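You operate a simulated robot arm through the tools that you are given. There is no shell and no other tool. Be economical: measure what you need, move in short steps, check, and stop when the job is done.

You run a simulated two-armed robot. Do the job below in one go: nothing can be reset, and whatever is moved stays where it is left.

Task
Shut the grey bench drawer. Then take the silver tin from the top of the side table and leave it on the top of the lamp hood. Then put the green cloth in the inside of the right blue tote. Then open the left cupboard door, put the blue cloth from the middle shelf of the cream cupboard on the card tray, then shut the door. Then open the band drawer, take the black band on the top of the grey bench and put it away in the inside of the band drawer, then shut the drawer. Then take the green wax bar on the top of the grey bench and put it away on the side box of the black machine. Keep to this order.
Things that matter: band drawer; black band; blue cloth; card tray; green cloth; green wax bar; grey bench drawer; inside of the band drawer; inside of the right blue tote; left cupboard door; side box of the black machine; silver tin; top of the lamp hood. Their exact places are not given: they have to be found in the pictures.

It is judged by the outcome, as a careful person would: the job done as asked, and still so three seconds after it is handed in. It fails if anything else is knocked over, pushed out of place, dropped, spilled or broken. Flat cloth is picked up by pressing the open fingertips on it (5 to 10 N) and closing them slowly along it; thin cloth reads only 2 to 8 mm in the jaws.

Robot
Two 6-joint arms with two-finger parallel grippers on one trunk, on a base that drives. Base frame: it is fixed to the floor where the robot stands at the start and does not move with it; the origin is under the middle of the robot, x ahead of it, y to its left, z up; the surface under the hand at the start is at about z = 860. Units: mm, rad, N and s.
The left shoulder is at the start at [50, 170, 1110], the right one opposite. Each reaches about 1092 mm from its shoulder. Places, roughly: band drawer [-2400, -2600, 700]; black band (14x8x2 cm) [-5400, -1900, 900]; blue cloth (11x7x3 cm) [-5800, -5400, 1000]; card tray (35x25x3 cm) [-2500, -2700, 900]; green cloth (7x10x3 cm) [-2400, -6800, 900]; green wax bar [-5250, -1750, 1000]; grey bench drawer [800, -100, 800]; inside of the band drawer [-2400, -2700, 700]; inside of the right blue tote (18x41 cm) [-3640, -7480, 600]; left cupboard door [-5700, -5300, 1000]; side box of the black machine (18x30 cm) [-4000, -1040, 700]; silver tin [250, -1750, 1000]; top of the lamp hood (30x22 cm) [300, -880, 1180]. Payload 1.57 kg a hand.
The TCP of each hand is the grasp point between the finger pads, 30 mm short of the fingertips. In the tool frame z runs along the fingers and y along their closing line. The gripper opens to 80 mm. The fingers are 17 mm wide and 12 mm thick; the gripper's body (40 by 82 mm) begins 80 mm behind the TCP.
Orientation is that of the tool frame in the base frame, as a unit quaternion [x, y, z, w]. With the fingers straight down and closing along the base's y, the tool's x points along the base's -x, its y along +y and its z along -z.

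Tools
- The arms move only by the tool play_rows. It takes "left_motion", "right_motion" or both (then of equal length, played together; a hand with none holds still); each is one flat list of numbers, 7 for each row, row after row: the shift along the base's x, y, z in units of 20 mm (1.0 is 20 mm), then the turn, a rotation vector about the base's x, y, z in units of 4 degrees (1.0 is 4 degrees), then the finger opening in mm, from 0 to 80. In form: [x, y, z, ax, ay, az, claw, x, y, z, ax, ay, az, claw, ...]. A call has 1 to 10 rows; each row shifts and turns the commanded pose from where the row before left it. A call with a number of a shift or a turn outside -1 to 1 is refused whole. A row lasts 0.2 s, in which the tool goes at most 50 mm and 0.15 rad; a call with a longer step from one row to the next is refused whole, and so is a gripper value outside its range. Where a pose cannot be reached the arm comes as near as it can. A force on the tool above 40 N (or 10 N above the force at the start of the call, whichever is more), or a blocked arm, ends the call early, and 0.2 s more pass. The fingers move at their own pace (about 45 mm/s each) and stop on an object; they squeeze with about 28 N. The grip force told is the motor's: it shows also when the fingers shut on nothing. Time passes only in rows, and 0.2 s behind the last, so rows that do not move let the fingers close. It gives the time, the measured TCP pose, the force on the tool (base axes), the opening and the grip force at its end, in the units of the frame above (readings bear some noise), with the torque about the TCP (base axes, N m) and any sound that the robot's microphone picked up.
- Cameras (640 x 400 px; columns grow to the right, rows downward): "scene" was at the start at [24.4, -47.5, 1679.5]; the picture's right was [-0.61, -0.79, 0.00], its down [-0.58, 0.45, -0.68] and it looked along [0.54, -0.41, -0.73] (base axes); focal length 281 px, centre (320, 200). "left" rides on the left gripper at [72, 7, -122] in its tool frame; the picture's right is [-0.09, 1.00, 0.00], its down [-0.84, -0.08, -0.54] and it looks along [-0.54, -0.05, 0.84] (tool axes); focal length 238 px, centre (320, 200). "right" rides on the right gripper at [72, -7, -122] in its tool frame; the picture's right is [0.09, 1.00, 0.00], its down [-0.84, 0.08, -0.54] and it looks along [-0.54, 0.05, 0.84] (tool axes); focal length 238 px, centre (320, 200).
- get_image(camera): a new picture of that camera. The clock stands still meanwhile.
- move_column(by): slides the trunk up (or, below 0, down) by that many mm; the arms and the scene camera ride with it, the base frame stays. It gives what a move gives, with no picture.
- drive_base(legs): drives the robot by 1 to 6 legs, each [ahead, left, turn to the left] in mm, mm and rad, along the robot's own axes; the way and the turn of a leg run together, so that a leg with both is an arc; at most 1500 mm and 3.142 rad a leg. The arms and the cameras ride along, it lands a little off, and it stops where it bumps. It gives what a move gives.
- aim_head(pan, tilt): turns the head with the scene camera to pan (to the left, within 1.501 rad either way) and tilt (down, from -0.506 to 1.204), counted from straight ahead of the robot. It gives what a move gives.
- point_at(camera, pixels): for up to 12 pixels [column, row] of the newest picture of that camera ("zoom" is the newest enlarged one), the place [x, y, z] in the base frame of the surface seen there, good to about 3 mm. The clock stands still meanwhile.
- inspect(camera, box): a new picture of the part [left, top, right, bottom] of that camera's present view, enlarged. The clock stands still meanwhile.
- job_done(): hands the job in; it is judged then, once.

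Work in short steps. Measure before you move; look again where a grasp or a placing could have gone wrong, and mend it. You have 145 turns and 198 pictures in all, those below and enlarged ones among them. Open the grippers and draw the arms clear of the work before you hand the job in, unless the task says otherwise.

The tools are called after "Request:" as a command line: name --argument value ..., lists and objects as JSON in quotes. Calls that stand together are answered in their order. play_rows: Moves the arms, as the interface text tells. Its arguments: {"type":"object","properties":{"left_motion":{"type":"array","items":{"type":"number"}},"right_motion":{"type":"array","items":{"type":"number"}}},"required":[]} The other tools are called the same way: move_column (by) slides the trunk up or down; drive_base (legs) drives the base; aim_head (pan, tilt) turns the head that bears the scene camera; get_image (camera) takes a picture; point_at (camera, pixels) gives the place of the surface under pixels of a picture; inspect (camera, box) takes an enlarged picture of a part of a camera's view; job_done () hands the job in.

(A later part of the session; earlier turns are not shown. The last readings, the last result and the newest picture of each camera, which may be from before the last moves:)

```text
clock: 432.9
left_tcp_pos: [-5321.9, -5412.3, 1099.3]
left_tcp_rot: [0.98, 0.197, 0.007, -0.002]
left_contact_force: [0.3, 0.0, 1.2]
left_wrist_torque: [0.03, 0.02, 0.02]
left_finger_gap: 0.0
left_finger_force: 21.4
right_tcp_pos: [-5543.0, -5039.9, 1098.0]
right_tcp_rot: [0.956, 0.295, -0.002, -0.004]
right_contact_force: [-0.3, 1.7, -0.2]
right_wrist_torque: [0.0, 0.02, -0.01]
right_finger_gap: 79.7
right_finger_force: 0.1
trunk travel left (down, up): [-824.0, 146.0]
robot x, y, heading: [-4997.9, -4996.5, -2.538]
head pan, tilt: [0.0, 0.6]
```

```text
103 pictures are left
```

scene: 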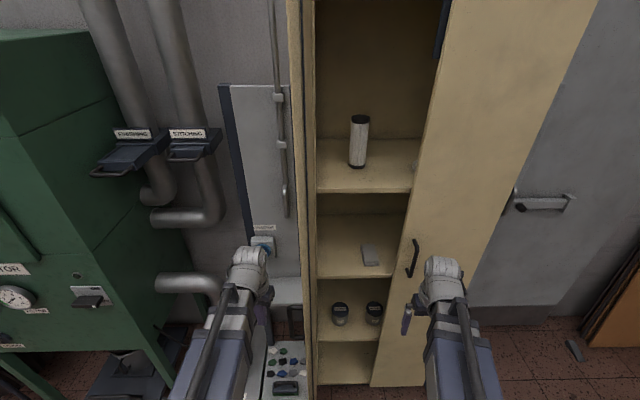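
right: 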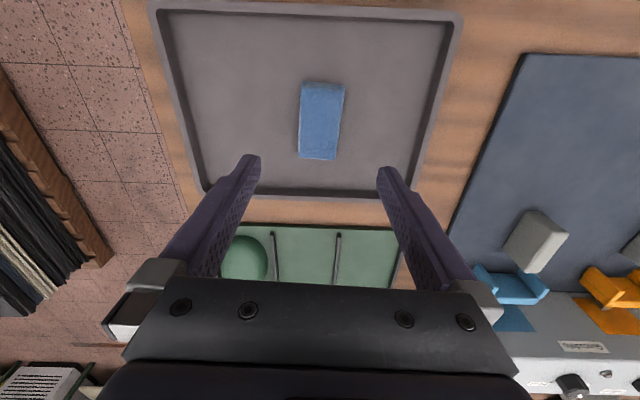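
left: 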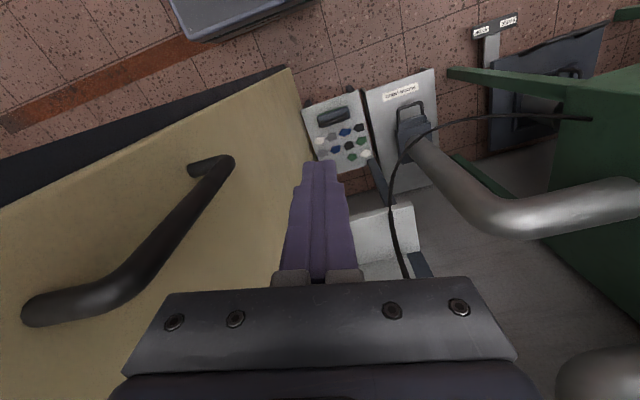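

The hand is behind the bar. I push the door along its closing arc (first half).

Request:
play_rows --left_motion '[-0.46, 0.8, 0, 0, 0, 0, 0, -0.46, 0.8, 0, 0, 0, 0, 0, -0.46, 0.8, 0, 0, 0, 0, 0, -0.46, 0.8, 0, 0, 0, 0, 0, -0.26, 0.66, 0, 0, 0, 0, 0, -0.26, 0.66, 0, 0, 0, 0, 0, -0.55, 0.95, 0, 0, 0, 0, 0, -0.55, 0.95, 0, 0, 0, 0, 0, -0.7, 0.84, 0, 0, 0, 0, 0, -0.7, 0.84, 0, 0, 0, 0, 0]'

Request:
get_image --camera "scene"

Request:
get_image --camera "left"

```text
clock: 435.1
left_tcp_pos: [-5419.9, -5248.8, 1100.1]
left_tcp_rot: [0.981, 0.196, 0.008, -0.003]
left_contact_force: [-0.1, -1.0, 0.6]
left_wrist_torque: [0.01, -0.02, 0.02]
left_finger_gap: 0.0
left_finger_force: 21.6
right_tcp_pos: [-5542.3, -5040.4, 1097.7]
right_tcp_rot: [0.956, 0.295, -0.004, -0.003]
right_contact_force: [0.1, 0.7, 1.1]
right_wrist_torque: [0.02, -0.02, -0.03]
right_finger_gap: 80.2
right_finger_force: 0.0
trunk travel left (down, up): [-824.0, 146.0]
robot x, y, heading: [-4999.0, -4993.7, -2.537]
head pan, tilt: [0.0, 0.6]
```

```text
102 pictures are left
```

scene: 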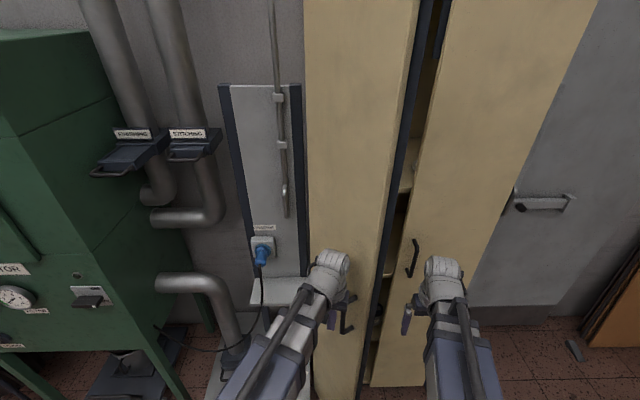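

```text
101 pictures are left
```

left: 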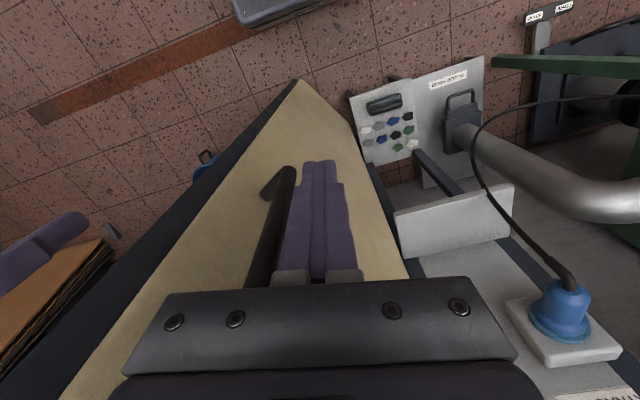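

Smooth. I continue the arc.

Request:
play_rows --left_motion '[-0.84, 0.7, 0, 0, 0, 0, 0, -0.84, 0.7, 0, 0, 0, 0, 0, -0.95, 0.55, 0, 0, 0, 0, 0, -0.95, 0.55, 0, 0, 0, 0, 0, -0.68, 0.25, 0, 0, 0, 0, 0, -0.68, 0.25, 0, 0, 0, 0, 0, -0.68, 0.25, 0, 0, 0, 0, 0, -0.72, 0.13, 0, 0, 0, 0, 0, -0.72, 0.13, 0, 0, 0, 0, 0, -0.72, 0.13, 0, 0, 0, 0, 0]'

Request:
play_rows --left_motion '[-0.73, 0, 0, 0, 0, 0, 0, -0.73, 0, 0, 0, 0, 0, 0, -0.73, 0, 0, 0, 0, 0, 0, -0.72, -0.13, 0, 0, 0, 0, 0, -0.72, -0.13, 0, 0, 0, 0, 0, -0.72, -0.13, 0, 0, 0, 0, 0, -0.6, -0.2, 0, 0, 0, 0, 0, -0.6, -0.2, 0, 0, 0, 0, 0]'

Request:
get_image --camera "scene"

Request:
get_image --camera "left"

```text
clock: 437.3
left_tcp_pos: [-5576.0, -5173.4, 1098.2]
left_tcp_rot: [0.981, 0.195, 0.007, -0.002]
left_contact_force: [0.0, 0.4, 1.1]
left_wrist_torque: [0.0, 0.02, -0.01]
left_finger_gap: 0.3
left_finger_force: 21.2
right_tcp_pos: [-5542.4, -5040.3, 1097.5]
right_tcp_rot: [0.956, 0.295, -0.003, -0.004]
right_contact_force: [0.3, -0.7, 0.8]
right_wrist_torque: [-0.01, 0.04, 0.01]
right_finger_gap: 80.0
right_finger_force: 0.1
trunk travel left (down, up): [-824.0, 146.0]
robot x, y, heading: [-5002.3, -4995.6, -2.539]
head pan, tilt: [0.0, 0.6]
```

```text
clock: 439.1
left_tcp_pos: [-5685.3, -5189.1, 1098.5]
left_tcp_rot: [0.981, 0.196, 0.008, -0.003]
left_contact_force: [-0.2, 0.7, -0.3]
left_wrist_torque: [-0.02, -0.01, 0.01]
left_finger_gap: 0.0
left_finger_force: 21.6
right_tcp_pos: [-5542.7, -5039.9, 1099.4]
right_tcp_rot: [0.955, 0.296, -0.002, -0.004]
right_contact_force: [1.1, -0.2, 0.1]
right_wrist_torque: [-0.01, 0.0, 0.02]
right_finger_gap: 79.7
right_finger_force: 0.0
trunk travel left (down, up): [-824.0, 146.0]
robot x, y, heading: [-4999.7, -4995.8, -2.538]
head pan, tilt: [0.0, 0.6]
```

```text
100 pictures are left
```

scene: 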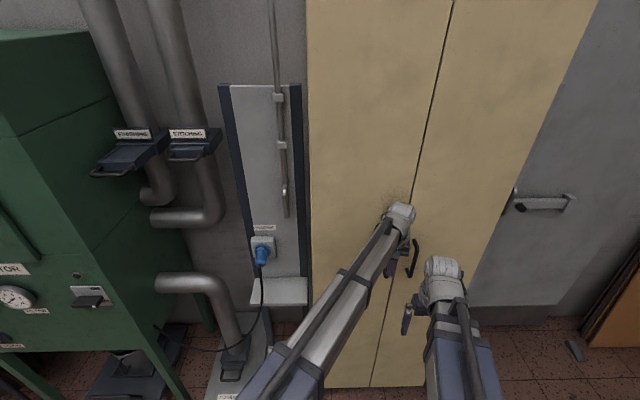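

```text
99 pictures are left
```

left: 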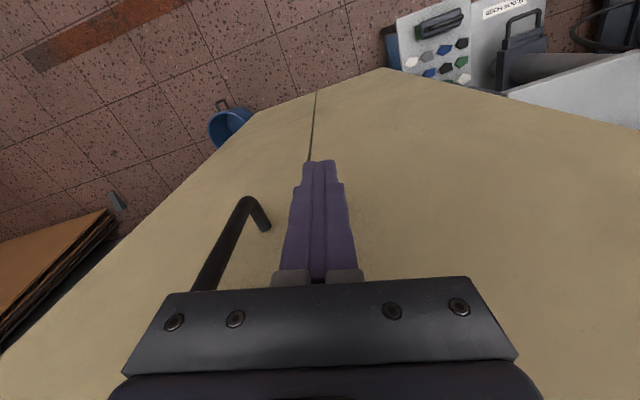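

Almost shut. I press straight in along the normal until it stops.

Request:
play_rows --left_motion '[-0.3, -0.22, 0, 0, 0, 0, 0, -0.3, -0.22, 0, 0, 0, 0, 0, -0.3, -0.22, 0, 0, 0, 0, 0, -0.3, -0.22, 0, 0, 0, 0, 0]'

Request:
inspect --camera "scene" --box '[340, 0, 500, 100]'

Request:
point_at --camera "zoom" --pixels '[[100, 200], [380, 200], [400, 100], [480, 100], [500, 200]]'

```text
clock: 439.9
left_tcp_pos: [-5694.5, -5197.3, 1099.5]
left_tcp_rot: [0.981, 0.194, 0.014, -0.004]
left_contact_force: [12.4, 3.9, -1.7]
left_wrist_torque: [-0.23, 0.65, 0.04]
left_finger_gap: 0.1
left_finger_force: 21.6
right_tcp_pos: [-5541.4, -5040.1, 1099.7]
right_tcp_rot: [0.956, 0.295, -0.003, -0.004]
right_contact_force: [1.0, 0.3, -0.6]
right_wrist_torque: [0.01, -0.06, 0.04]
right_finger_gap: 80.2
right_finger_force: 0.0
trunk travel left (down, up): [-824.0, 146.0]
robot x, y, heading: [-4999.9, -4997.1, -2.533]
head pan, tilt: [0.0, 0.6]
stopped in row 4 (left hand): the force on the tool passed its limit at 47 N (the readings are from after the stop); the commanded pose is now the measured one
```

```text
4.00 times, centred on (420, 50) of scene
```

zoom: 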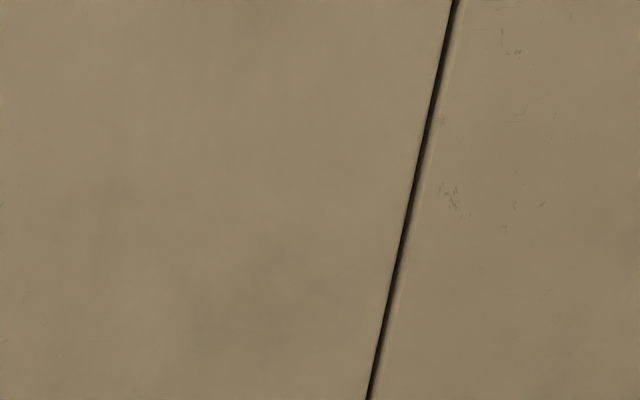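

```text
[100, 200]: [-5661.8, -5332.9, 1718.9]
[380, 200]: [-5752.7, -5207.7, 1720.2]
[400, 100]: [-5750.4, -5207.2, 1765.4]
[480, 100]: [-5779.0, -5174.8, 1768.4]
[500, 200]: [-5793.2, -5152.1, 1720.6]
```

The left leaf is flush with the right one: door shut. I take the left hand off the handle and over to the left side.

Request:
play_rows --left_motion '[0.9, 0.63, 0, 0, 0, 0, 0, 0.9, 0.63, 0, 0, 0, 0, 0, 0.9, 0.63, 0, 0, 0, 0, 0, 0.9, 0.63, 0, 0, 0, 0, 0, 0.69, -0.99, 0, 0, 0, 0, 0, 0.69, -0.99, 0, 0, 0, 0, 0, 0.69, -0.99, 0, 0, 0, 0, 0, 0.69, -0.99, 0, 0, 0, 0, 0, 0.69, -0.99, 0, 0, 0, 0, 0, 0.69, -0.99, 0, 0, 0, 0, 0]'

Request:
play_rows --left_motion '[0.69, -0.99, 0, 0, 0, 0, 0, 0.69, -0.99, 0, 0, 0, 0, 0, 0.69, -0.99, 0, 0, 0, 0, 0, 0.69, -0.99, 0, 0, 0, 0, 0, 0.69, -0.99, 0, 0, 0, 0, 0, 0.69, -0.99, 0, 0, 0, 0, 0, 0.69, -0.99, 0, 0, 0, 0, 0, 0.69, -0.99, 0, 0, 0, 0, 0, 0.69, -0.99, 0, 0, 0, 0, 0]'

Request:
drive_base --legs '[[-600, 0, 0], [0, -1150, 0], [0, 0, 1.6], [0, 1400, 0], [0, 1300, 0]]'

Request:
aim_head --pan 0.1 --tilt 0.8

Request:
get_image --camera "scene"

```text
clock: 442.1
left_tcp_pos: [-5541.4, -5266.1, 1098.7]
left_tcp_rot: [0.981, 0.194, 0.012, -0.003]
left_contact_force: [0.2, 0.1, 0.2]
left_wrist_torque: [-0.02, -0.02, -0.01]
left_finger_gap: 0.1
left_finger_force: 21.6
right_tcp_pos: [-5541.3, -5039.7, 1099.0]
right_tcp_rot: [0.956, 0.295, -0.003, -0.003]
right_contact_force: [-0.1, 0.5, 0.1]
right_wrist_torque: [0.0, 0.0, -0.02]
right_finger_gap: 80.1
right_finger_force: 0.0
trunk travel left (down, up): [-824.0, 146.0]
robot x, y, heading: [-4999.5, -4999.2, -2.541]
head pan, tilt: [0.0, 0.6]
```

```text
clock: 444.1
left_tcp_pos: [-5417.3, -5444.4, 1099.3]
left_tcp_rot: [0.981, 0.195, 0.012, -0.002]
left_contact_force: [0.0, -0.6, 0.3]
left_wrist_torque: [0.01, 0.0, 0.01]
left_finger_gap: 0.0
left_finger_force: 21.4
right_tcp_pos: [-5540.6, -5041.1, 1098.9]
right_tcp_rot: [0.956, 0.295, -0.002, -0.004]
right_contact_force: [0.0, 0.0, 0.2]
right_wrist_torque: [-0.01, -0.01, -0.01]
right_finger_gap: 80.2
right_finger_force: 0.1
trunk travel left (down, up): [-824.0, 146.0]
robot x, y, heading: [-4998.8, -4995.4, -2.535]
head pan, tilt: [0.0, 0.6]
```

```text
clock: 469.7
left_tcp_pos: [-2512.4, -2405.3, 1098.7]
left_tcp_rot: [0.513, 0.859, 0.005, -0.012]
left_contact_force: [-0.1, -1.1, 0.1]
left_wrist_torque: [0.0, 0.0, 0.01]
left_finger_gap: 0.0
left_finger_force: 21.3
right_tcp_pos: [-2899.9, -2570.9, 1098.7]
right_tcp_rot: [0.422, 0.907, -0.004, -0.001]
right_contact_force: [-0.4, 0.8, 0.3]
right_wrist_torque: [0.01, 0.03, 0.02]
right_finger_gap: 80.1
right_finger_force: 0.1
trunk travel left (down, up): [-824.0, 146.0]
robot x, y, heading: [-3002.1, -2036.8, -0.862]
head pan, tilt: [0.0, 0.6]
```

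```text
clock: 470.4
left_tcp_pos: [-2513.4, -2406.3, 1097.6]
left_tcp_rot: [0.513, 0.858, 0.006, -0.012]
left_contact_force: [-0.7, 0.6, -0.4]
left_wrist_torque: [0.0, 0.0, 0.0]
left_finger_gap: 0.0
left_finger_force: 21.0
right_tcp_pos: [-2901.1, -2571.0, 1097.6]
right_tcp_rot: [0.422, 0.907, -0.004, -0.001]
right_contact_force: [0.8, 0.3, 0.3]
right_wrist_torque: [0.02, 0.03, 0.04]
right_finger_gap: 79.8
right_finger_force: 0.1
trunk travel left (down, up): [-824.0, 146.0]
robot x, y, heading: [-3001.0, -2033.8, -0.869]
head pan, tilt: [0.099, 0.799]
```

```text
97 pictures are left
```

scene: 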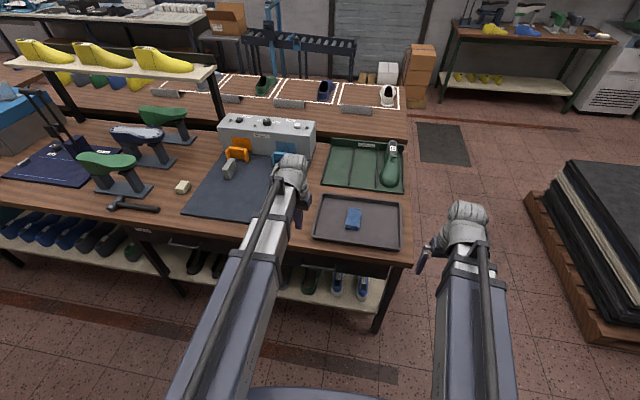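

I look with the left camera, which hangs just in front of the drawer.

Request:
get_image --camera "left"

Request:
point_at --camera "left" --pixels '[[260, 180], [260, 200], [380, 195], [320, 140], [200, 250], [450, 240]]'

```text
96 pictures are left
```

left: 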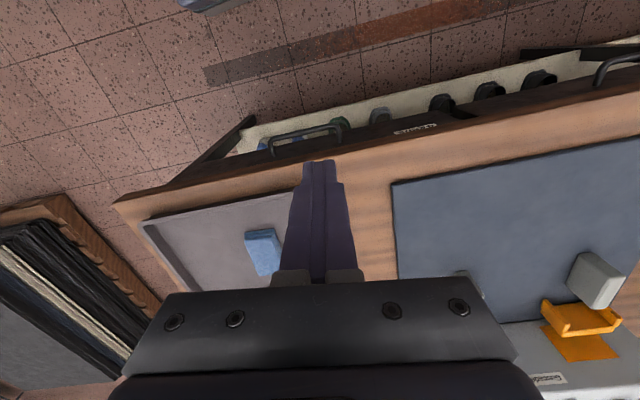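

```text
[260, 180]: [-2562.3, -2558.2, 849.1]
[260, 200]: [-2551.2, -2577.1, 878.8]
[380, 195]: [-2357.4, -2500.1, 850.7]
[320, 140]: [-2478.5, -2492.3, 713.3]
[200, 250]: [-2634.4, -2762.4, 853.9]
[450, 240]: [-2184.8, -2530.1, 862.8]
```

I zoom on the handle to measure bar, face and table edge.

Request:
inspect --camera "left" --box '[240, 100, 400, 200]'

Request:
point_at --camera "zoom" --pixels '[[140, 125], [260, 112], [360, 100], [125, 175], [400, 150], [220, 170], [150, 225], [250, 210], [450, 150], [520, 140], [100, 250], [480, 160]]'

```text
4.00 times, centred on (320, 150) of left
```

zoom: 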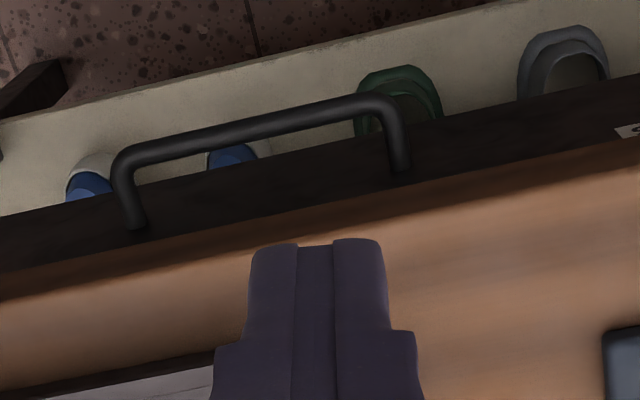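

```text
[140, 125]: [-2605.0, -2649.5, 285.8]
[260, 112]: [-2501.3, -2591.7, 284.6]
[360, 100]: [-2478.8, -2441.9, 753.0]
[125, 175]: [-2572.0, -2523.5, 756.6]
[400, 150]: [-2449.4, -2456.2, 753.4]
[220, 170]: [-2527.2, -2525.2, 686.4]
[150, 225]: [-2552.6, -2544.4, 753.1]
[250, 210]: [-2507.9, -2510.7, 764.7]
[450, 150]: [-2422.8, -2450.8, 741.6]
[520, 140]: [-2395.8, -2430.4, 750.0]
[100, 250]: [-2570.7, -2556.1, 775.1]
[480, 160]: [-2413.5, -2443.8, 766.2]
```

Bar: posts at (-2449,-2456) and (-2553,-2544), bar about 40 mm out at z 755; table edge overhangs about 10 mm. I turn the closed left hand parallel to the front, tilt it 12° outward, and move it above the gap behind the bar.

Request:
play_rows --left_motion '[0, -0.73, 0, 0, 0, 1, 0, 0, -0.73, 0, 0, 0, 0.92, 0, 0, -0.73, 0, -0.81, -0.586, 0, 0, -0.08, -0.73, 0, -0.81, -0.586, 0, 0, -0.09, -0.73, 0, -0.81, -0.586, 0, 0, 0, 0, 0, 0, 0, 0, 0]'

Request:
get_image --camera "left"

```text
clock: 471.8
left_tcp_pos: [-2516.3, -2479.7, 1101.6]
left_tcp_rot: [0.453, 0.887, -0.044, 0.081]
left_contact_force: [-0.3, -0.7, 0.2]
left_wrist_torque: [0.02, 0.02, 0.0]
left_finger_gap: 0.0
left_finger_force: 21.1
left hand out of reach, approached as far as the arm can: row 5
right_tcp_pos: [-2901.1, -2571.2, 1099.1]
right_tcp_rot: [0.421, 0.907, -0.004, -0.001]
right_contact_force: [0.8, -0.8, -0.7]
right_wrist_torque: [-0.01, 0.0, -0.02]
right_finger_gap: 80.0
right_finger_force: 0.1
trunk travel left (down, up): [-824.0, 146.0]
robot x, y, heading: [-2999.3, -2034.0, -0.862]
head pan, tilt: [0.099, 0.799]
```

```text
94 pictures are left
```

left: 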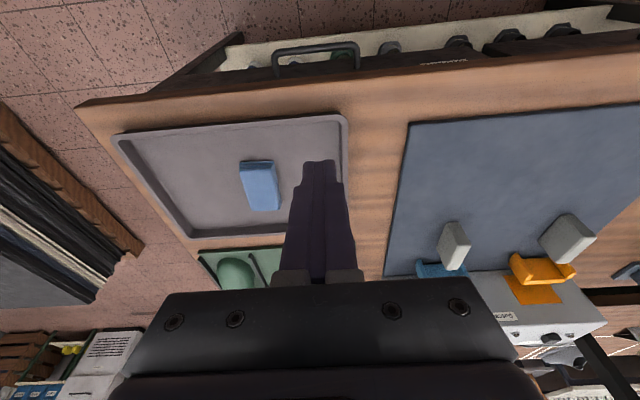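

Tilt worked (about 11°). I lower to just above table height and look.

Request:
move_column --by -205

Request:
get_image --camera "left"

Request:
get_image --camera "scene"

```text
clock: 474.0
left_tcp_pos: [-2516.7, -2480.9, 898.1]
left_tcp_rot: [0.453, 0.887, -0.043, 0.082]
left_contact_force: [-0.3, -0.9, 0.0]
left_wrist_torque: [-0.03, -0.01, -0.02]
left_finger_gap: 0.0
left_finger_force: 21.5
right_tcp_pos: [-2901.6, -2570.9, 892.9]
right_tcp_rot: [0.422, 0.907, -0.004, 0.0]
right_contact_force: [-0.6, -1.0, -0.2]
right_wrist_torque: [-0.01, -0.02, -0.01]
right_finger_gap: 80.0
right_finger_force: 0.0
trunk travel left (down, up): [-619.0, 351.0]
robot x, y, heading: [-3002.4, -2035.2, -0.865]
head pan, tilt: [0.099, 0.799]
```

```text
93 pictures are left
```

left: 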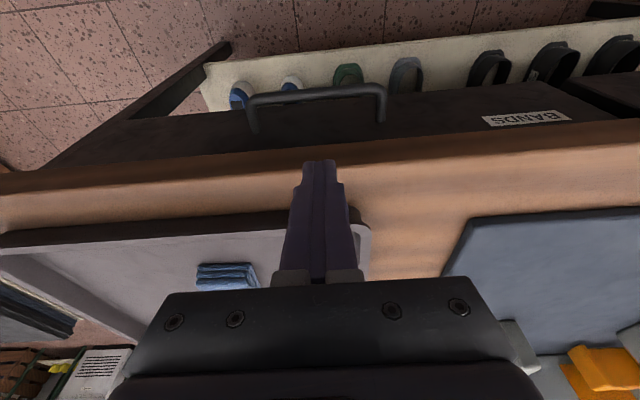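

```text
92 pictures are left
```

scene: 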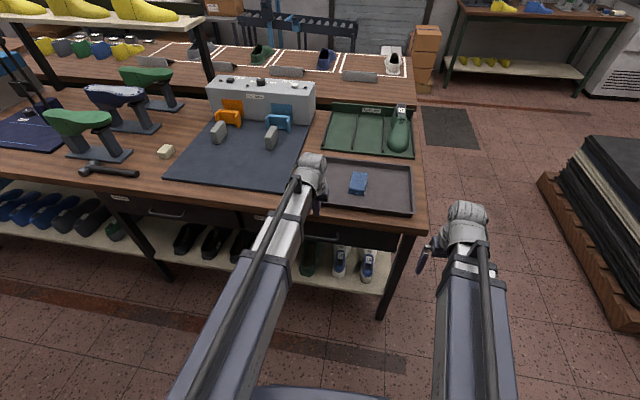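

I measure edge, face and bar again from this closer view.

Request:
point_at --camera "left" --pixels '[[318, 90], [260, 98], [375, 86], [252, 125], [382, 112], [260, 165], [390, 150], [260, 180], [400, 165], [330, 130], [320, 163], [350, 160]]'

```text
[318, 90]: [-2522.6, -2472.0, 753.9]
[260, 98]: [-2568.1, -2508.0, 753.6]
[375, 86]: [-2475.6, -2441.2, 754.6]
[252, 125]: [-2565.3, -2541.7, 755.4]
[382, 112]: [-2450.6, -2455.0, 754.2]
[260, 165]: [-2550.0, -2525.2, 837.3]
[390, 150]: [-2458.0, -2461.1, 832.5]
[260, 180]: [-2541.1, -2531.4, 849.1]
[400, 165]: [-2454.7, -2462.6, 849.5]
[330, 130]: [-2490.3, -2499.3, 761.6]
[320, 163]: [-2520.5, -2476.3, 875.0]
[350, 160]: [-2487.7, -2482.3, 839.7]
```

Edge at n=-551, bar inner side at -531, so the closed fingers just fit; the tip is at n=-540. I lower slowly behind the bar.

Request:
move_column --by -100

Request:
get_image --camera "left"

```text
clock: 475.4
left_tcp_pos: [-2517.1, -2480.0, 798.0]
left_tcp_rot: [0.453, 0.887, -0.042, 0.082]
left_contact_force: [0.2, -0.5, 0.5]
left_wrist_torque: [-0.01, -0.04, -0.01]
left_finger_gap: 0.1
left_finger_force: 21.4
right_tcp_pos: [-2900.3, -2568.9, 793.3]
right_tcp_rot: [0.421, 0.907, -0.005, 0.0]
right_contact_force: [-0.8, -0.3, -0.2]
right_wrist_torque: [-0.01, 0.0, 0.0]
right_finger_gap: 80.1
right_finger_force: 0.1
trunk travel left (down, up): [-519.0, 451.0]
robot x, y, heading: [-3002.5, -2030.9, -0.868]
head pan, tilt: [0.099, 0.799]
```

```text
91 pictures are left
```

left: 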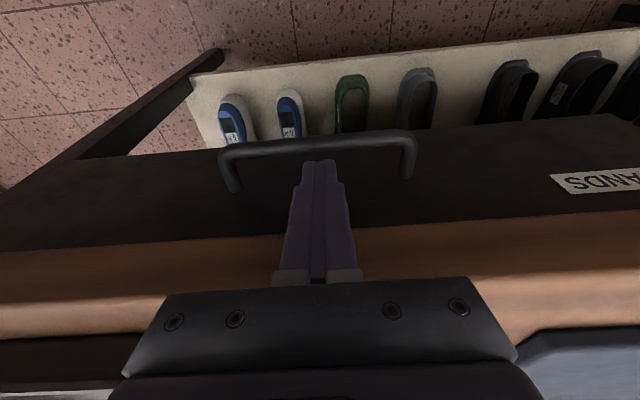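

The tips are behind the bar without contact. I lower 26 mm more.

Request:
move_column --by -26

Request:
get_image --camera "left"

```text
clock: 475.8
left_tcp_pos: [-2518.6, -2479.6, 787.7]
left_tcp_rot: [0.452, 0.887, -0.044, 0.084]
left_contact_force: [-2.8, 2.8, 29.6]
left_wrist_torque: [0.17, 0.14, -0.03]
left_finger_gap: 0.0
left_finger_force: 21.0
right_tcp_pos: [-2901.5, -2570.9, 783.8]
right_tcp_rot: [0.422, 0.907, -0.006, 0.001]
right_contact_force: [1.2, 0.6, 0.8]
right_wrist_torque: [0.0, 0.0, 0.03]
right_finger_gap: 79.8
right_finger_force: 0.1
trunk travel left (down, up): [-507.0, 463.0]
robot x, y, heading: [-3002.9, -2034.2, -0.868]
head pan, tilt: [0.099, 0.799]
stopped: the force on the tool passed its limit at 535 N (the readings are from after the stop); the commanded pose is now the measured one
```

```text
90 pictures are left
```

left: 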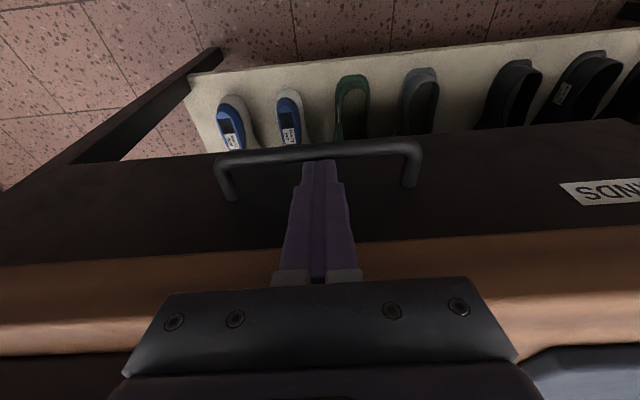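

The tips touched the bar's top. I rise 6 mm, shift 8 mm toward the face and lower again.

Request:
move_column --by 6

Request:
play_rows --left_motion '[0.12, -0.16, 0, 0, 0, 0, 0, 0.12, -0.16, 0, 0, 0, 0, 0]'

Request:
move_column --by -8

```text
clock: 476.4
left_tcp_pos: [-2514.2, -2480.1, 790.5]
left_tcp_rot: [0.453, 0.887, -0.044, 0.084]
left_contact_force: [0.0, 1.2, -0.7]
left_wrist_torque: [-0.02, 0.02, 0.03]
left_finger_gap: 0.4
left_finger_force: 21.7
right_tcp_pos: [-2901.1, -2570.8, 787.6]
right_tcp_rot: [0.422, 0.907, -0.004, -0.001]
right_contact_force: [0.7, 0.3, 0.1]
right_wrist_torque: [-0.02, -0.01, 0.0]
right_finger_gap: 80.1
right_finger_force: 0.0
trunk travel left (down, up): [-513.0, 457.0]
robot x, y, heading: [-2999.3, -2037.9, -0.862]
head pan, tilt: [0.099, 0.799]
```

```text
clock: 477.0
left_tcp_pos: [-2511.7, -2486.8, 790.7]
left_tcp_rot: [0.453, 0.887, -0.044, 0.084]
left_contact_force: [-0.2, 0.7, 0.6]
left_wrist_torque: [-0.04, 0.01, -0.01]
left_finger_gap: 0.0
left_finger_force: 21.6
right_tcp_pos: [-2900.5, -2571.0, 786.9]
right_tcp_rot: [0.423, 0.906, -0.005, 0.001]
right_contact_force: [-0.4, 0.9, 0.8]
right_wrist_torque: [0.0, 0.0, 0.0]
right_finger_gap: 79.8
right_finger_force: 0.0
trunk travel left (down, up): [-513.0, 457.0]
robot x, y, heading: [-3001.1, -2036.0, -0.867]
head pan, tilt: [0.099, 0.799]
```

```text
clock: 477.5
left_tcp_pos: [-2512.4, -2486.4, 782.8]
left_tcp_rot: [0.452, 0.887, -0.043, 0.085]
left_contact_force: [0.7, -0.2, 0.7]
left_wrist_torque: [-0.01, -0.01, 0.0]
left_finger_gap: 0.2
left_finger_force: 21.1
right_tcp_pos: [-2900.3, -2571.1, 779.5]
right_tcp_rot: [0.423, 0.906, -0.005, 0.0]
right_contact_force: [0.3, -0.3, 0.3]
right_wrist_torque: [0.0, 0.02, 0.01]
right_finger_gap: 80.0
right_finger_force: 0.0
trunk travel left (down, up): [-505.0, 465.0]
robot x, y, heading: [-3001.4, -2035.8, -0.865]
head pan, tilt: [0.099, 0.799]
```

Clear now. I lower 13 mm more so that the tips hook behind the bar.

Request:
move_column --by -8

Request:
move_column --by -5

Request:
get_image --camera "left"

```text
clock: 478.1
left_tcp_pos: [-2512.0, -2485.6, 774.9]
left_tcp_rot: [0.453, 0.886, -0.045, 0.085]
left_contact_force: [-0.5, 0.2, 0.4]
left_wrist_torque: [0.0, 0.0, 0.01]
left_finger_gap: 0.0
left_finger_force: 21.2
right_tcp_pos: [-2900.9, -2571.0, 770.9]
right_tcp_rot: [0.421, 0.907, -0.004, -0.001]
right_contact_force: [0.4, 0.1, 0.4]
right_wrist_torque: [0.0, -0.06, 0.0]
right_finger_gap: 80.2
right_finger_force: 0.0
trunk travel left (down, up): [-497.0, 473.0]
robot x, y, heading: [-2999.5, -2039.6, -0.871]
head pan, tilt: [0.099, 0.799]
```

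```text
clock: 478.6
left_tcp_pos: [-2512.4, -2486.3, 770.5]
left_tcp_rot: [0.453, 0.886, -0.045, 0.085]
left_contact_force: [-0.2, 0.5, -0.6]
left_wrist_torque: [0.01, 0.0, 0.02]
left_finger_gap: 0.0
left_finger_force: 21.6
right_tcp_pos: [-2900.4, -2570.9, 766.4]
right_tcp_rot: [0.423, 0.906, -0.004, 0.0]
right_contact_force: [-0.3, 0.0, 0.7]
right_wrist_torque: [-0.01, 0.0, 0.01]
right_finger_gap: 79.9
right_finger_force: 0.1
trunk travel left (down, up): [-492.0, 478.0]
robot x, y, heading: [-3000.0, -2035.9, -0.862]
head pan, tilt: [0.099, 0.799]
```

```text
89 pictures are left
```

left: 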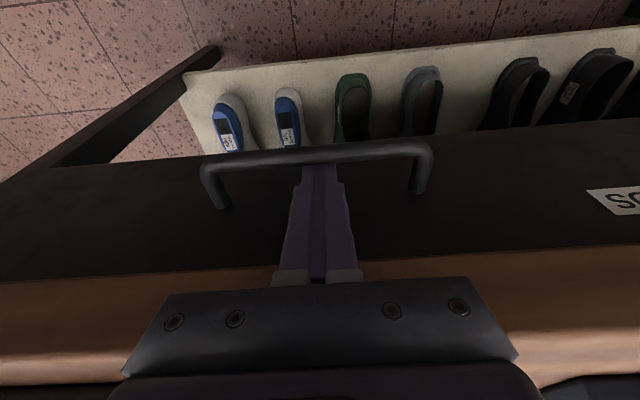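

The tips are hooked behind the bar. I pull straight out about 190 mm.

Request:
play_rows --left_motion '[-0.3, 0.41, 0, 0, 0, 0, 0, -0.5, 0.69, 0, 0, 0, 0, 0, -0.57, 0.79, 0, 0, 0, 0, 0, -0.57, 0.79, 0, 0, 0, 0, 0, -0.57, 0.79, 0, 0, 0, 0, 0, -0.57, 0.79, 0, 0, 0, 0, 0, -0.57, 0.79, 0, 0, 0, 0, 0, -0.57, 0.79, 0, 0, 0, 0, 0, -0.57, 0.79, 0, 0, 0, 0, 0, -0.57, 0.79, 0, 0, 0, 0, 0]'

Request:
get_image --camera "left"

Request:
get_image --camera "scene"

```text
clock: 480.8
left_tcp_pos: [-2611.2, -2349.4, 769.8]
left_tcp_rot: [0.452, 0.887, -0.043, 0.083]
left_contact_force: [-0.1, 0.0, -0.6]
left_wrist_torque: [-0.04, 0.0, -0.01]
left_finger_gap: 0.1
left_finger_force: 21.2
left hand out of reach, approached as far as the arm can: row 10
right_tcp_pos: [-2900.6, -2571.6, 765.7]
right_tcp_rot: [0.421, 0.907, -0.005, -0.001]
right_contact_force: [0.4, -0.5, 0.7]
right_wrist_torque: [0.0, 0.0, -0.03]
right_finger_gap: 79.9
right_finger_force: 0.1
trunk travel left (down, up): [-492.0, 478.0]
robot x, y, heading: [-3002.1, -2037.3, -0.865]
head pan, tilt: [0.099, 0.799]
```

```text
88 pictures are left
```

left: 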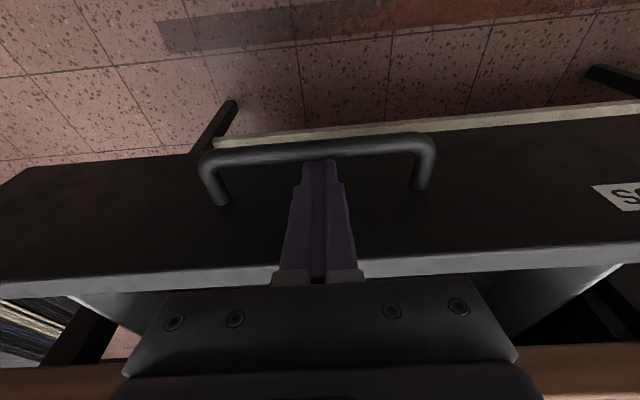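

```text
87 pictures are left
```

scene: 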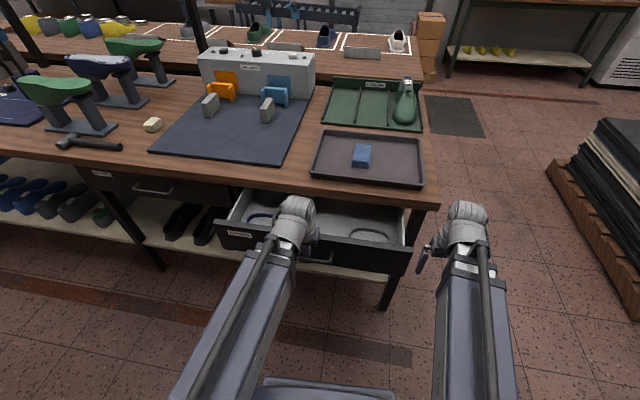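

Open about 165 mm. I drive back 110 mm with the hook in place to open it further.

Request:
drive_base --legs '[[-110, 0, 0]]'

Request:
get_image --camera "scene"

```text
clock: 482.0
left_tcp_pos: [-2682.6, -2266.9, 770.1]
left_tcp_rot: [0.452, 0.887, -0.044, 0.084]
left_contact_force: [-0.2, 0.1, -0.4]
left_wrist_torque: [0.0, 0.01, 0.04]
left_finger_gap: 0.0
left_finger_force: 21.0
right_tcp_pos: [-2973.2, -2487.7, 766.1]
right_tcp_rot: [0.422, 0.907, -0.005, 0.0]
right_contact_force: [-0.4, 0.1, 0.3]
right_wrist_torque: [-0.01, -0.01, -0.01]
right_finger_gap: 80.1
right_finger_force: 0.0
trunk travel left (down, up): [-492.0, 478.0]
robot x, y, heading: [-3071.3, -1953.8, -0.863]
head pan, tilt: [0.099, 0.799]
```

```text
86 pictures are left
```

scene: 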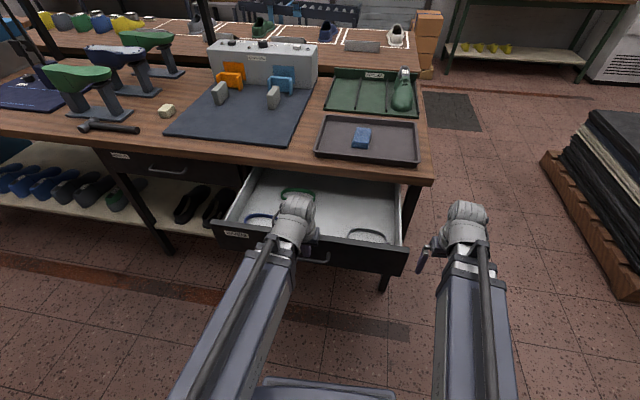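

Open about 270 mm. I measure the drawer interior and the bands in it.

Request:
inspect --camera "scene" --box '[210, 160, 434, 300]'

Request:
point_at --camera "zoom" --pixels '[[350, 130], [450, 130], [370, 90], [400, 170], [500, 130], [440, 215], [260, 90], [560, 250], [545, 210], [120, 60], [150, 160], [330, 180]]'

```text
2.86 times, centred on (322, 230) of scene
```

zoom: 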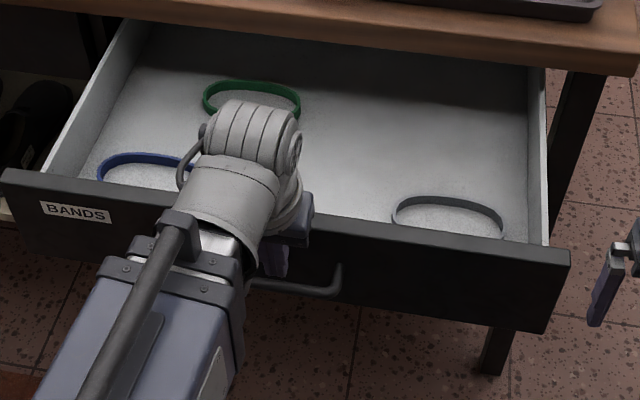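

```text
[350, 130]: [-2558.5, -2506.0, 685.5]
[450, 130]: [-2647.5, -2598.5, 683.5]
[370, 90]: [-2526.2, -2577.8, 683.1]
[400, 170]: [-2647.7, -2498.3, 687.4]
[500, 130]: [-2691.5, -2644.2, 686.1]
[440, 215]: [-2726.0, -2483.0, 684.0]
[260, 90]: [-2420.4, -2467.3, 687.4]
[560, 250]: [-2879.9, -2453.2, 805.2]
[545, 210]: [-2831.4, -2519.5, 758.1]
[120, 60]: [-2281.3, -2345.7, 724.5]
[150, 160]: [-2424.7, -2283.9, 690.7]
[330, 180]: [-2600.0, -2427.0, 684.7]
```

Drawer floor is at z=685 with a free space around (-2575,-2393). I unhook, raise the trunk, level the hand and drive over to face the grey bench with the band.

Request:
play_rows --left_motion '[0.12, -0.16, 0, 0, 0, 0, 0, 0.08, -0.1, 0, 0, 0, 0, 0]'

Request:
move_column --by 340

Request:
get_image --camera "left"

Request:
play_rows --left_motion '[0, 0, 0, 0.81, 0.586, 0, 0, 0, 0, 0, 0.81, 0.586, 0, 0, 0, 0, 0, 0.6, 0.43, 0, 0]'

Request:
drive_base --legs '[[-350, 0, 0], [0, -1400, 0], [0, -350, 0], [0, 0, -1.6], [0, 0, -1.6]]'

Request:
aim_head --pan 0 --tilt 0.5

Request:
get_image --camera "scene"

```text
clock: 482.6
left_tcp_pos: [-2679.4, -2272.3, 770.1]
left_tcp_rot: [0.452, 0.887, -0.044, 0.083]
left_contact_force: [-0.4, 0.6, 0.5]
left_wrist_torque: [0.01, 0.03, 0.01]
left_finger_gap: 0.0
left_finger_force: 21.8
right_tcp_pos: [-2971.7, -2487.7, 766.4]
right_tcp_rot: [0.422, 0.907, -0.005, -0.001]
right_contact_force: [0.4, 0.5, -0.4]
right_wrist_torque: [-0.02, -0.01, 0.01]
right_finger_gap: 79.9
right_finger_force: 0.1
trunk travel left (down, up): [-492.0, 478.0]
robot x, y, heading: [-3071.2, -1951.4, -0.868]
head pan, tilt: [0.099, 0.799]
```

```text
clock: 486.0
left_tcp_pos: [-2679.5, -2271.0, 1110.8]
left_tcp_rot: [0.453, 0.887, -0.043, 0.083]
left_contact_force: [0.8, 0.2, 1.2]
left_wrist_torque: [0.01, -0.01, -0.02]
left_finger_gap: 0.1
left_finger_force: 21.0
right_tcp_pos: [-2971.6, -2487.2, 1107.3]
right_tcp_rot: [0.421, 0.907, -0.004, -0.001]
right_contact_force: [0.8, 0.7, 0.6]
right_wrist_torque: [0.0, -0.01, -0.03]
right_finger_gap: 80.0
right_finger_force: 0.1
trunk travel left (down, up): [-832.0, 138.0]
robot x, y, heading: [-3070.8, -1947.4, -0.866]
head pan, tilt: [0.099, 0.799]
```

```text
84 pictures are left
```

left: 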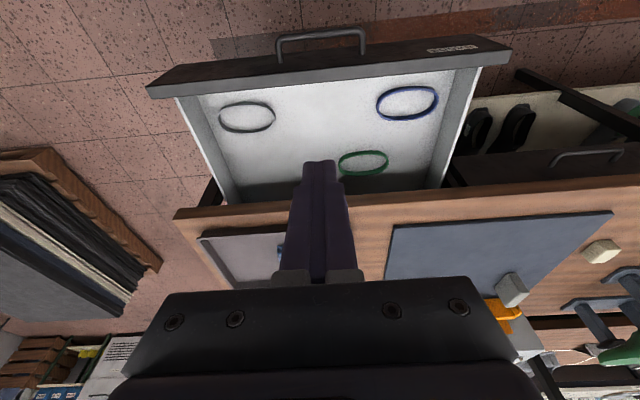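

```text
clock: 486.8
left_tcp_pos: [-2680.1, -2272.8, 1106.1]
left_tcp_rot: [0.455, 0.891, 0.0, -0.002]
left_contact_force: [-0.1, -0.1, 0.0]
left_wrist_torque: [0.03, 0.01, -0.02]
left_finger_gap: 0.0
left_finger_force: 21.9
left hand out of reach, approached as far as the arm can: row 2
right_tcp_pos: [-2972.8, -2486.6, 1105.5]
right_tcp_rot: [0.422, 0.907, -0.005, 0.001]
right_contact_force: [0.1, 1.0, 1.3]
right_wrist_torque: [-0.01, -0.02, -0.03]
right_finger_gap: 79.8
right_finger_force: 0.0
trunk travel left (down, up): [-832.0, 138.0]
robot x, y, heading: [-3068.8, -1951.7, -0.868]
head pan, tilt: [0.099, 0.799]
```

```text
clock: 505.1
left_tcp_pos: [-4997.9, -2499.2, 1106.3]
left_tcp_rot: [0.889, -0.457, 0.001, 0.0]
left_contact_force: [0.9, 0.3, -0.4]
left_wrist_torque: [0.01, 0.01, 0.03]
left_finger_gap: 0.1
left_finger_force: 21.5
right_tcp_pos: [-4704.4, -2284.6, 1105.6]
right_tcp_rot: [0.906, -0.424, 0.0, -0.005]
right_contact_force: [0.1, 0.9, 0.6]
right_wrist_torque: [-0.01, 0.03, -0.02]
right_finger_gap: 80.0
right_finger_force: 0.1
trunk travel left (down, up): [-832.0, 138.0]
robot x, y, heading: [-4606.4, -2819.4, 2.274]
head pan, tilt: [0.099, 0.799]
```

```text
clock: 505.9
left_tcp_pos: [-4998.0, -2500.6, 1106.1]
left_tcp_rot: [0.889, -0.457, 0.001, -0.001]
left_contact_force: [0.1, -0.3, 0.0]
left_wrist_torque: [-0.03, 0.0, -0.02]
left_finger_gap: 0.0
left_finger_force: 22.2
right_tcp_pos: [-4704.2, -2284.4, 1106.9]
right_tcp_rot: [0.905, -0.425, 0.0, -0.004]
right_contact_force: [-0.4, -0.4, 0.4]
right_wrist_torque: [0.0, 0.01, 0.03]
right_finger_gap: 79.8
right_finger_force: 0.1
trunk travel left (down, up): [-832.0, 138.0]
robot x, y, heading: [-4607.4, -2820.8, 2.273]
head pan, tilt: [0.0, 0.499]
```

```text
83 pictures are left
```

scene: 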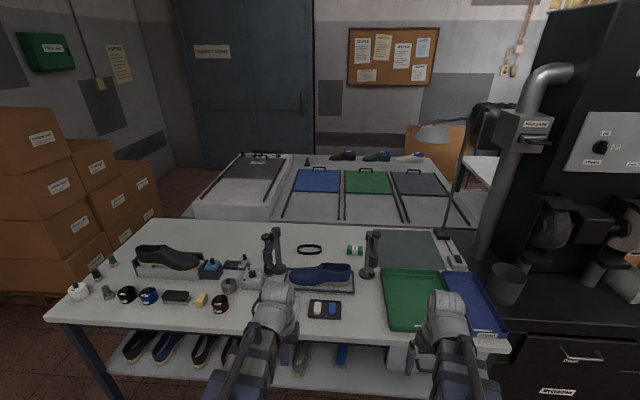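

The grey bench is ahead: a black ring at (308,249) and a green item at (355,250). I zoom in.

Request:
inspect --camera "scene" --box '[220, 220, 412, 340]'

Request:
point_at --camera "zoom" --pixels '[[262, 100], [340, 95], [300, 85], [300, 110], [430, 90], [468, 108], [455, 92], [465, 130], [500, 60], [170, 60], [350, 170], [300, 98]]'

```text
3.33 times, centred on (316, 280) of scene
```

zoom: 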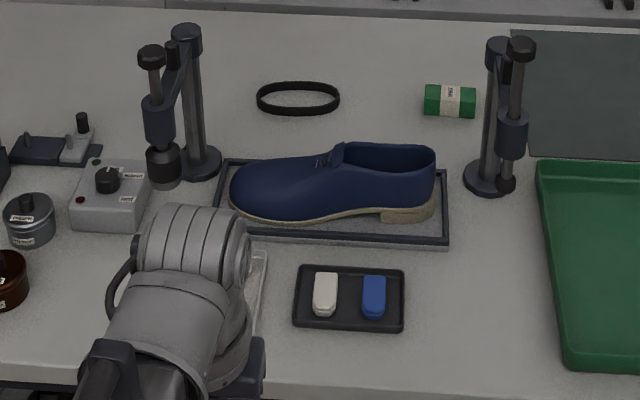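

```text
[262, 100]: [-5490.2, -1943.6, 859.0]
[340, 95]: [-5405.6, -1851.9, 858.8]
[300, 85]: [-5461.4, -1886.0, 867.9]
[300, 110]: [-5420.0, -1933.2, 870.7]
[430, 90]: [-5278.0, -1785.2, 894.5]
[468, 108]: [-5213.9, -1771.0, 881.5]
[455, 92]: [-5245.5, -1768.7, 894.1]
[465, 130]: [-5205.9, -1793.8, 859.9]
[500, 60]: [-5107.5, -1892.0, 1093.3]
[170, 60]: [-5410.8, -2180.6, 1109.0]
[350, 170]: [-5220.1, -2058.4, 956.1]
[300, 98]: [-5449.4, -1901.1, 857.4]
```

I measure the bench's front edge and the two stands' columns to plan the arm's way between them.

Request:
point_at --camera "scene" --pixels '[[340, 336], [120, 322], [60, 318], [278, 268], [267, 262], [264, 242], [375, 236], [366, 272], [382, 240], [470, 350], [330, 350], [277, 232]]'

```text
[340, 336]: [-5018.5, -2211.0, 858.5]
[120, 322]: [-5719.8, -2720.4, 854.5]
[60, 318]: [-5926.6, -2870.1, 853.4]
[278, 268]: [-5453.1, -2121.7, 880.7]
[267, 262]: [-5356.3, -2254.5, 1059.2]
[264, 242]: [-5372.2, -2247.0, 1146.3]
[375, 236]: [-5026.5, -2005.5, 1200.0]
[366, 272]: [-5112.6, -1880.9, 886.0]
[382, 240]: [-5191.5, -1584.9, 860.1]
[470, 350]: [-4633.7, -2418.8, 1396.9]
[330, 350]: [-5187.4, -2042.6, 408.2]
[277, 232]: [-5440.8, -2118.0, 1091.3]
```

I check what stands in front at the right (black machine) where the right hand would have to wait.

Request:
aim_head --pan -0.5 --tilt 0.6

Request:
get_image --camera "scene"

Request:
point_at --camera "scene" --pixels '[[300, 310], [250, 310], [340, 340], [420, 330], [480, 300], [560, 300], [350, 250], [420, 200], [540, 200], [450, 380], [600, 250], [320, 380]]'

```text
clock: 506.8
left_tcp_pos: [-4997.6, -2499.0, 1106.5]
left_tcp_rot: [0.889, -0.457, 0.001, -0.001]
left_contact_force: [-0.4, -0.3, -0.4]
left_wrist_torque: [0.01, -0.04, 0.01]
left_finger_gap: 0.0
left_finger_force: 21.2
right_tcp_pos: [-4704.5, -2284.4, 1107.0]
right_tcp_rot: [0.906, -0.424, 0.0, -0.004]
right_contact_force: [0.0, -0.2, 0.4]
right_wrist_torque: [0.01, 0.02, 0.0]
right_finger_gap: 80.0
right_finger_force: 0.0
trunk travel left (down, up): [-832.0, 138.0]
robot x, y, heading: [-4607.3, -2824.1, 2.272]
head pan, tilt: [-0.499, 0.6]
```

```text
81 pictures are left
```

scene: 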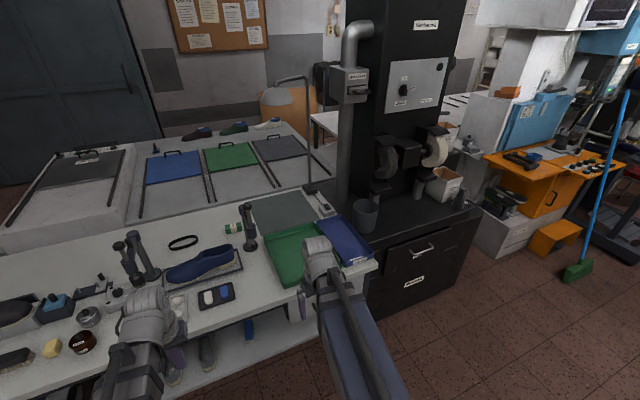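

```text
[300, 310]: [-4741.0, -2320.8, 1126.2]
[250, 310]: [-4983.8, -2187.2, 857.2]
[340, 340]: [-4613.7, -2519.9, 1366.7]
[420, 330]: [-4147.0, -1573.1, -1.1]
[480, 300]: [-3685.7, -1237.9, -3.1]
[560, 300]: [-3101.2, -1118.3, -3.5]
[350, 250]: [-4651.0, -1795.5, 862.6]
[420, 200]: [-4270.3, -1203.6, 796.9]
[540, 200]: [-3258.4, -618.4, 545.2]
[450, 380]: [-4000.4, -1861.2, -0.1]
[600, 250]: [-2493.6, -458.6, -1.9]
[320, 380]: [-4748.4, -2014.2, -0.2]
```

The machine's front is flush with the bench, so the space before it is free. I spread both hands (left to the corridor line, right out to the side), then drive up to the bench.

Request:
play_rows --left_motion '[-0.645, -0.985, 0, 0, 0, 0, 80, -0.645, -0.985, 0, 0, 0, 0, 80, -0.645, -0.985, 0, 0, 0, 0, 80, -0.645, -0.985, 0, 0, 0, 0, 80, -0.645, -0.985, 0, 0, 0, 0, 80, -0.645, -0.985, 0, 0, 0, 0, 80, -0.645, -0.985, 0, 0, 0, 0, 80, -0.645, -0.985, 0, 0, 0, 0, 80, -0.645, -0.985, 0, 0, 0, 0, 80, -0.645, -0.985, 0, 0, 0, 0, 80]' --right_motion '[1, 0, 0, 0, 0, 0, 80, 1, 0, 0, 0, 0, 0, 80, 1, 0, 0, 0, 0, 0, 80, 1, 0, 0, 0, 0, 0, 80, 1, 0, 0, 0, 0, 0, 80, 1, 0, 0, 0, 0, 0, 80, 1, 0, 0, 0, 0, 0, 80, 1, 0, 0, 0, 0, 0, 80, 1, 0, 0, 0, 0, 0, 80, 1, 0, 0, 0, 0, 0, 80]'

Request:
play_rows --right_motion '[1, 0, 0, 0, 0, 0, 80, 1, 0, 0, 0, 0, 0, 80, 1, 0, 0, 0, 0, 0, 80, 1, 0, 0, 0, 0, 0, 80, 1, 0, 0, 0, 0, 0, 80, 1, 0, 0, 0, 0, 0, 80]'

Request:
drive_base --legs '[[0, -241, -0.073], [377, 0, 0]]'

Request:
aim_head --pan 0.1 --tilt 0.7

Request:
get_image --camera "scene"

Request:
get_image --camera "left"

```text
clock: 509.0
left_tcp_pos: [-5126.1, -2697.4, 1106.5]
left_tcp_rot: [0.89, -0.457, 0.002, -0.001]
left_contact_force: [0.5, 0.6, -0.8]
left_wrist_torque: [-0.01, 0.02, -0.01]
left_finger_gap: 79.9
left_finger_force: 0.2
right_tcp_pos: [-4507.0, -2263.4, 1106.6]
right_tcp_rot: [0.906, -0.424, 0.001, -0.004]
right_contact_force: [-0.6, -0.8, 0.2]
right_wrist_torque: [0.0, -0.01, -0.04]
right_finger_gap: 79.8
right_finger_force: 0.0
right hand out of reach, approached as far as the arm can: row 4, 5, 6, 7
trunk travel left (down, up): [-832.0, 138.0]
robot x, y, heading: [-4604.0, -2820.6, 2.27]
head pan, tilt: [-0.499, 0.6]
```

```text
clock: 510.4
left_tcp_pos: [-5125.6, -2696.0, 1106.6]
left_tcp_rot: [0.89, -0.457, 0.001, 0.0]
left_contact_force: [-0.8, -0.2, 0.1]
left_wrist_torque: [0.02, -0.02, -0.02]
left_finger_gap: 79.8
left_finger_force: 0.1
right_tcp_pos: [-4388.2, -2266.3, 1107.0]
right_tcp_rot: [0.906, -0.423, 0.0, -0.004]
right_contact_force: [-0.5, 0.4, 0.2]
right_wrist_torque: [0.01, -0.02, 0.01]
right_finger_gap: 80.0
right_finger_force: 0.1
trunk travel left (down, up): [-832.0, 138.0]
robot x, y, heading: [-4605.1, -2817.4, 2.276]
head pan, tilt: [-0.499, 0.6]
```

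```text
clock: 514.2
left_tcp_pos: [-5140.3, -2200.1, 1105.7]
left_tcp_rot: [0.869, -0.495, 0.002, -0.001]
left_contact_force: [-0.1, -0.1, 0.0]
left_wrist_torque: [-0.05, 0.02, -0.01]
left_finger_gap: 80.2
left_finger_force: 0.0
right_tcp_pos: [-4366.5, -1836.9, 1106.2]
right_tcp_rot: [0.886, -0.463, 0.002, -0.004]
right_contact_force: [0.3, 1.0, -0.2]
right_wrist_torque: [0.0, 0.02, 0.03]
right_finger_gap: 80.1
right_finger_force: 0.0
trunk travel left (down, up): [-832.0, 138.0]
robot x, y, heading: [-4633.8, -2367.3, 2.185]
head pan, tilt: [-0.499, 0.6]
```

```text
clock: 515.2
left_tcp_pos: [-5139.5, -2201.1, 1106.8]
left_tcp_rot: [0.869, -0.495, 0.001, 0.0]
left_contact_force: [-0.1, -1.0, 0.5]
left_wrist_torque: [0.03, -0.01, -0.02]
left_finger_gap: 80.0
left_finger_force: 0.1
right_tcp_pos: [-4366.3, -1836.5, 1106.7]
right_tcp_rot: [0.887, -0.462, 0.001, -0.005]
right_contact_force: [-0.4, 0.9, 1.2]
right_wrist_torque: [-0.03, 0.01, 0.01]
right_finger_gap: 80.0
right_finger_force: 0.0
trunk travel left (down, up): [-832.0, 138.0]
robot x, y, heading: [-4631.3, -2371.8, 2.183]
head pan, tilt: [0.099, 0.7]
```

```text
80 pictures are left
```

scene: 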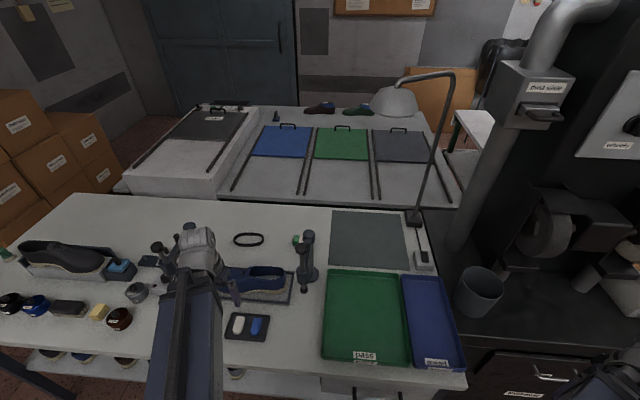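

```text
79 pictures are left
```

left: 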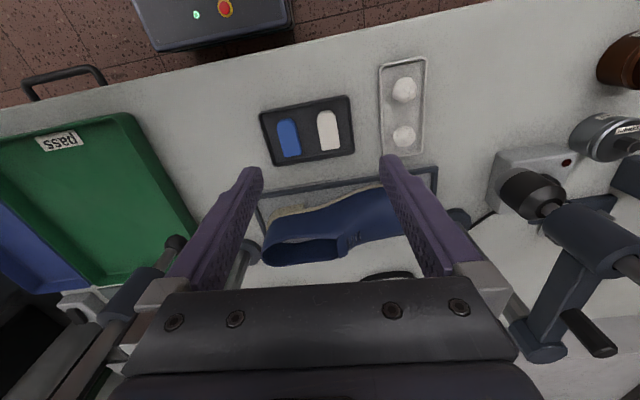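

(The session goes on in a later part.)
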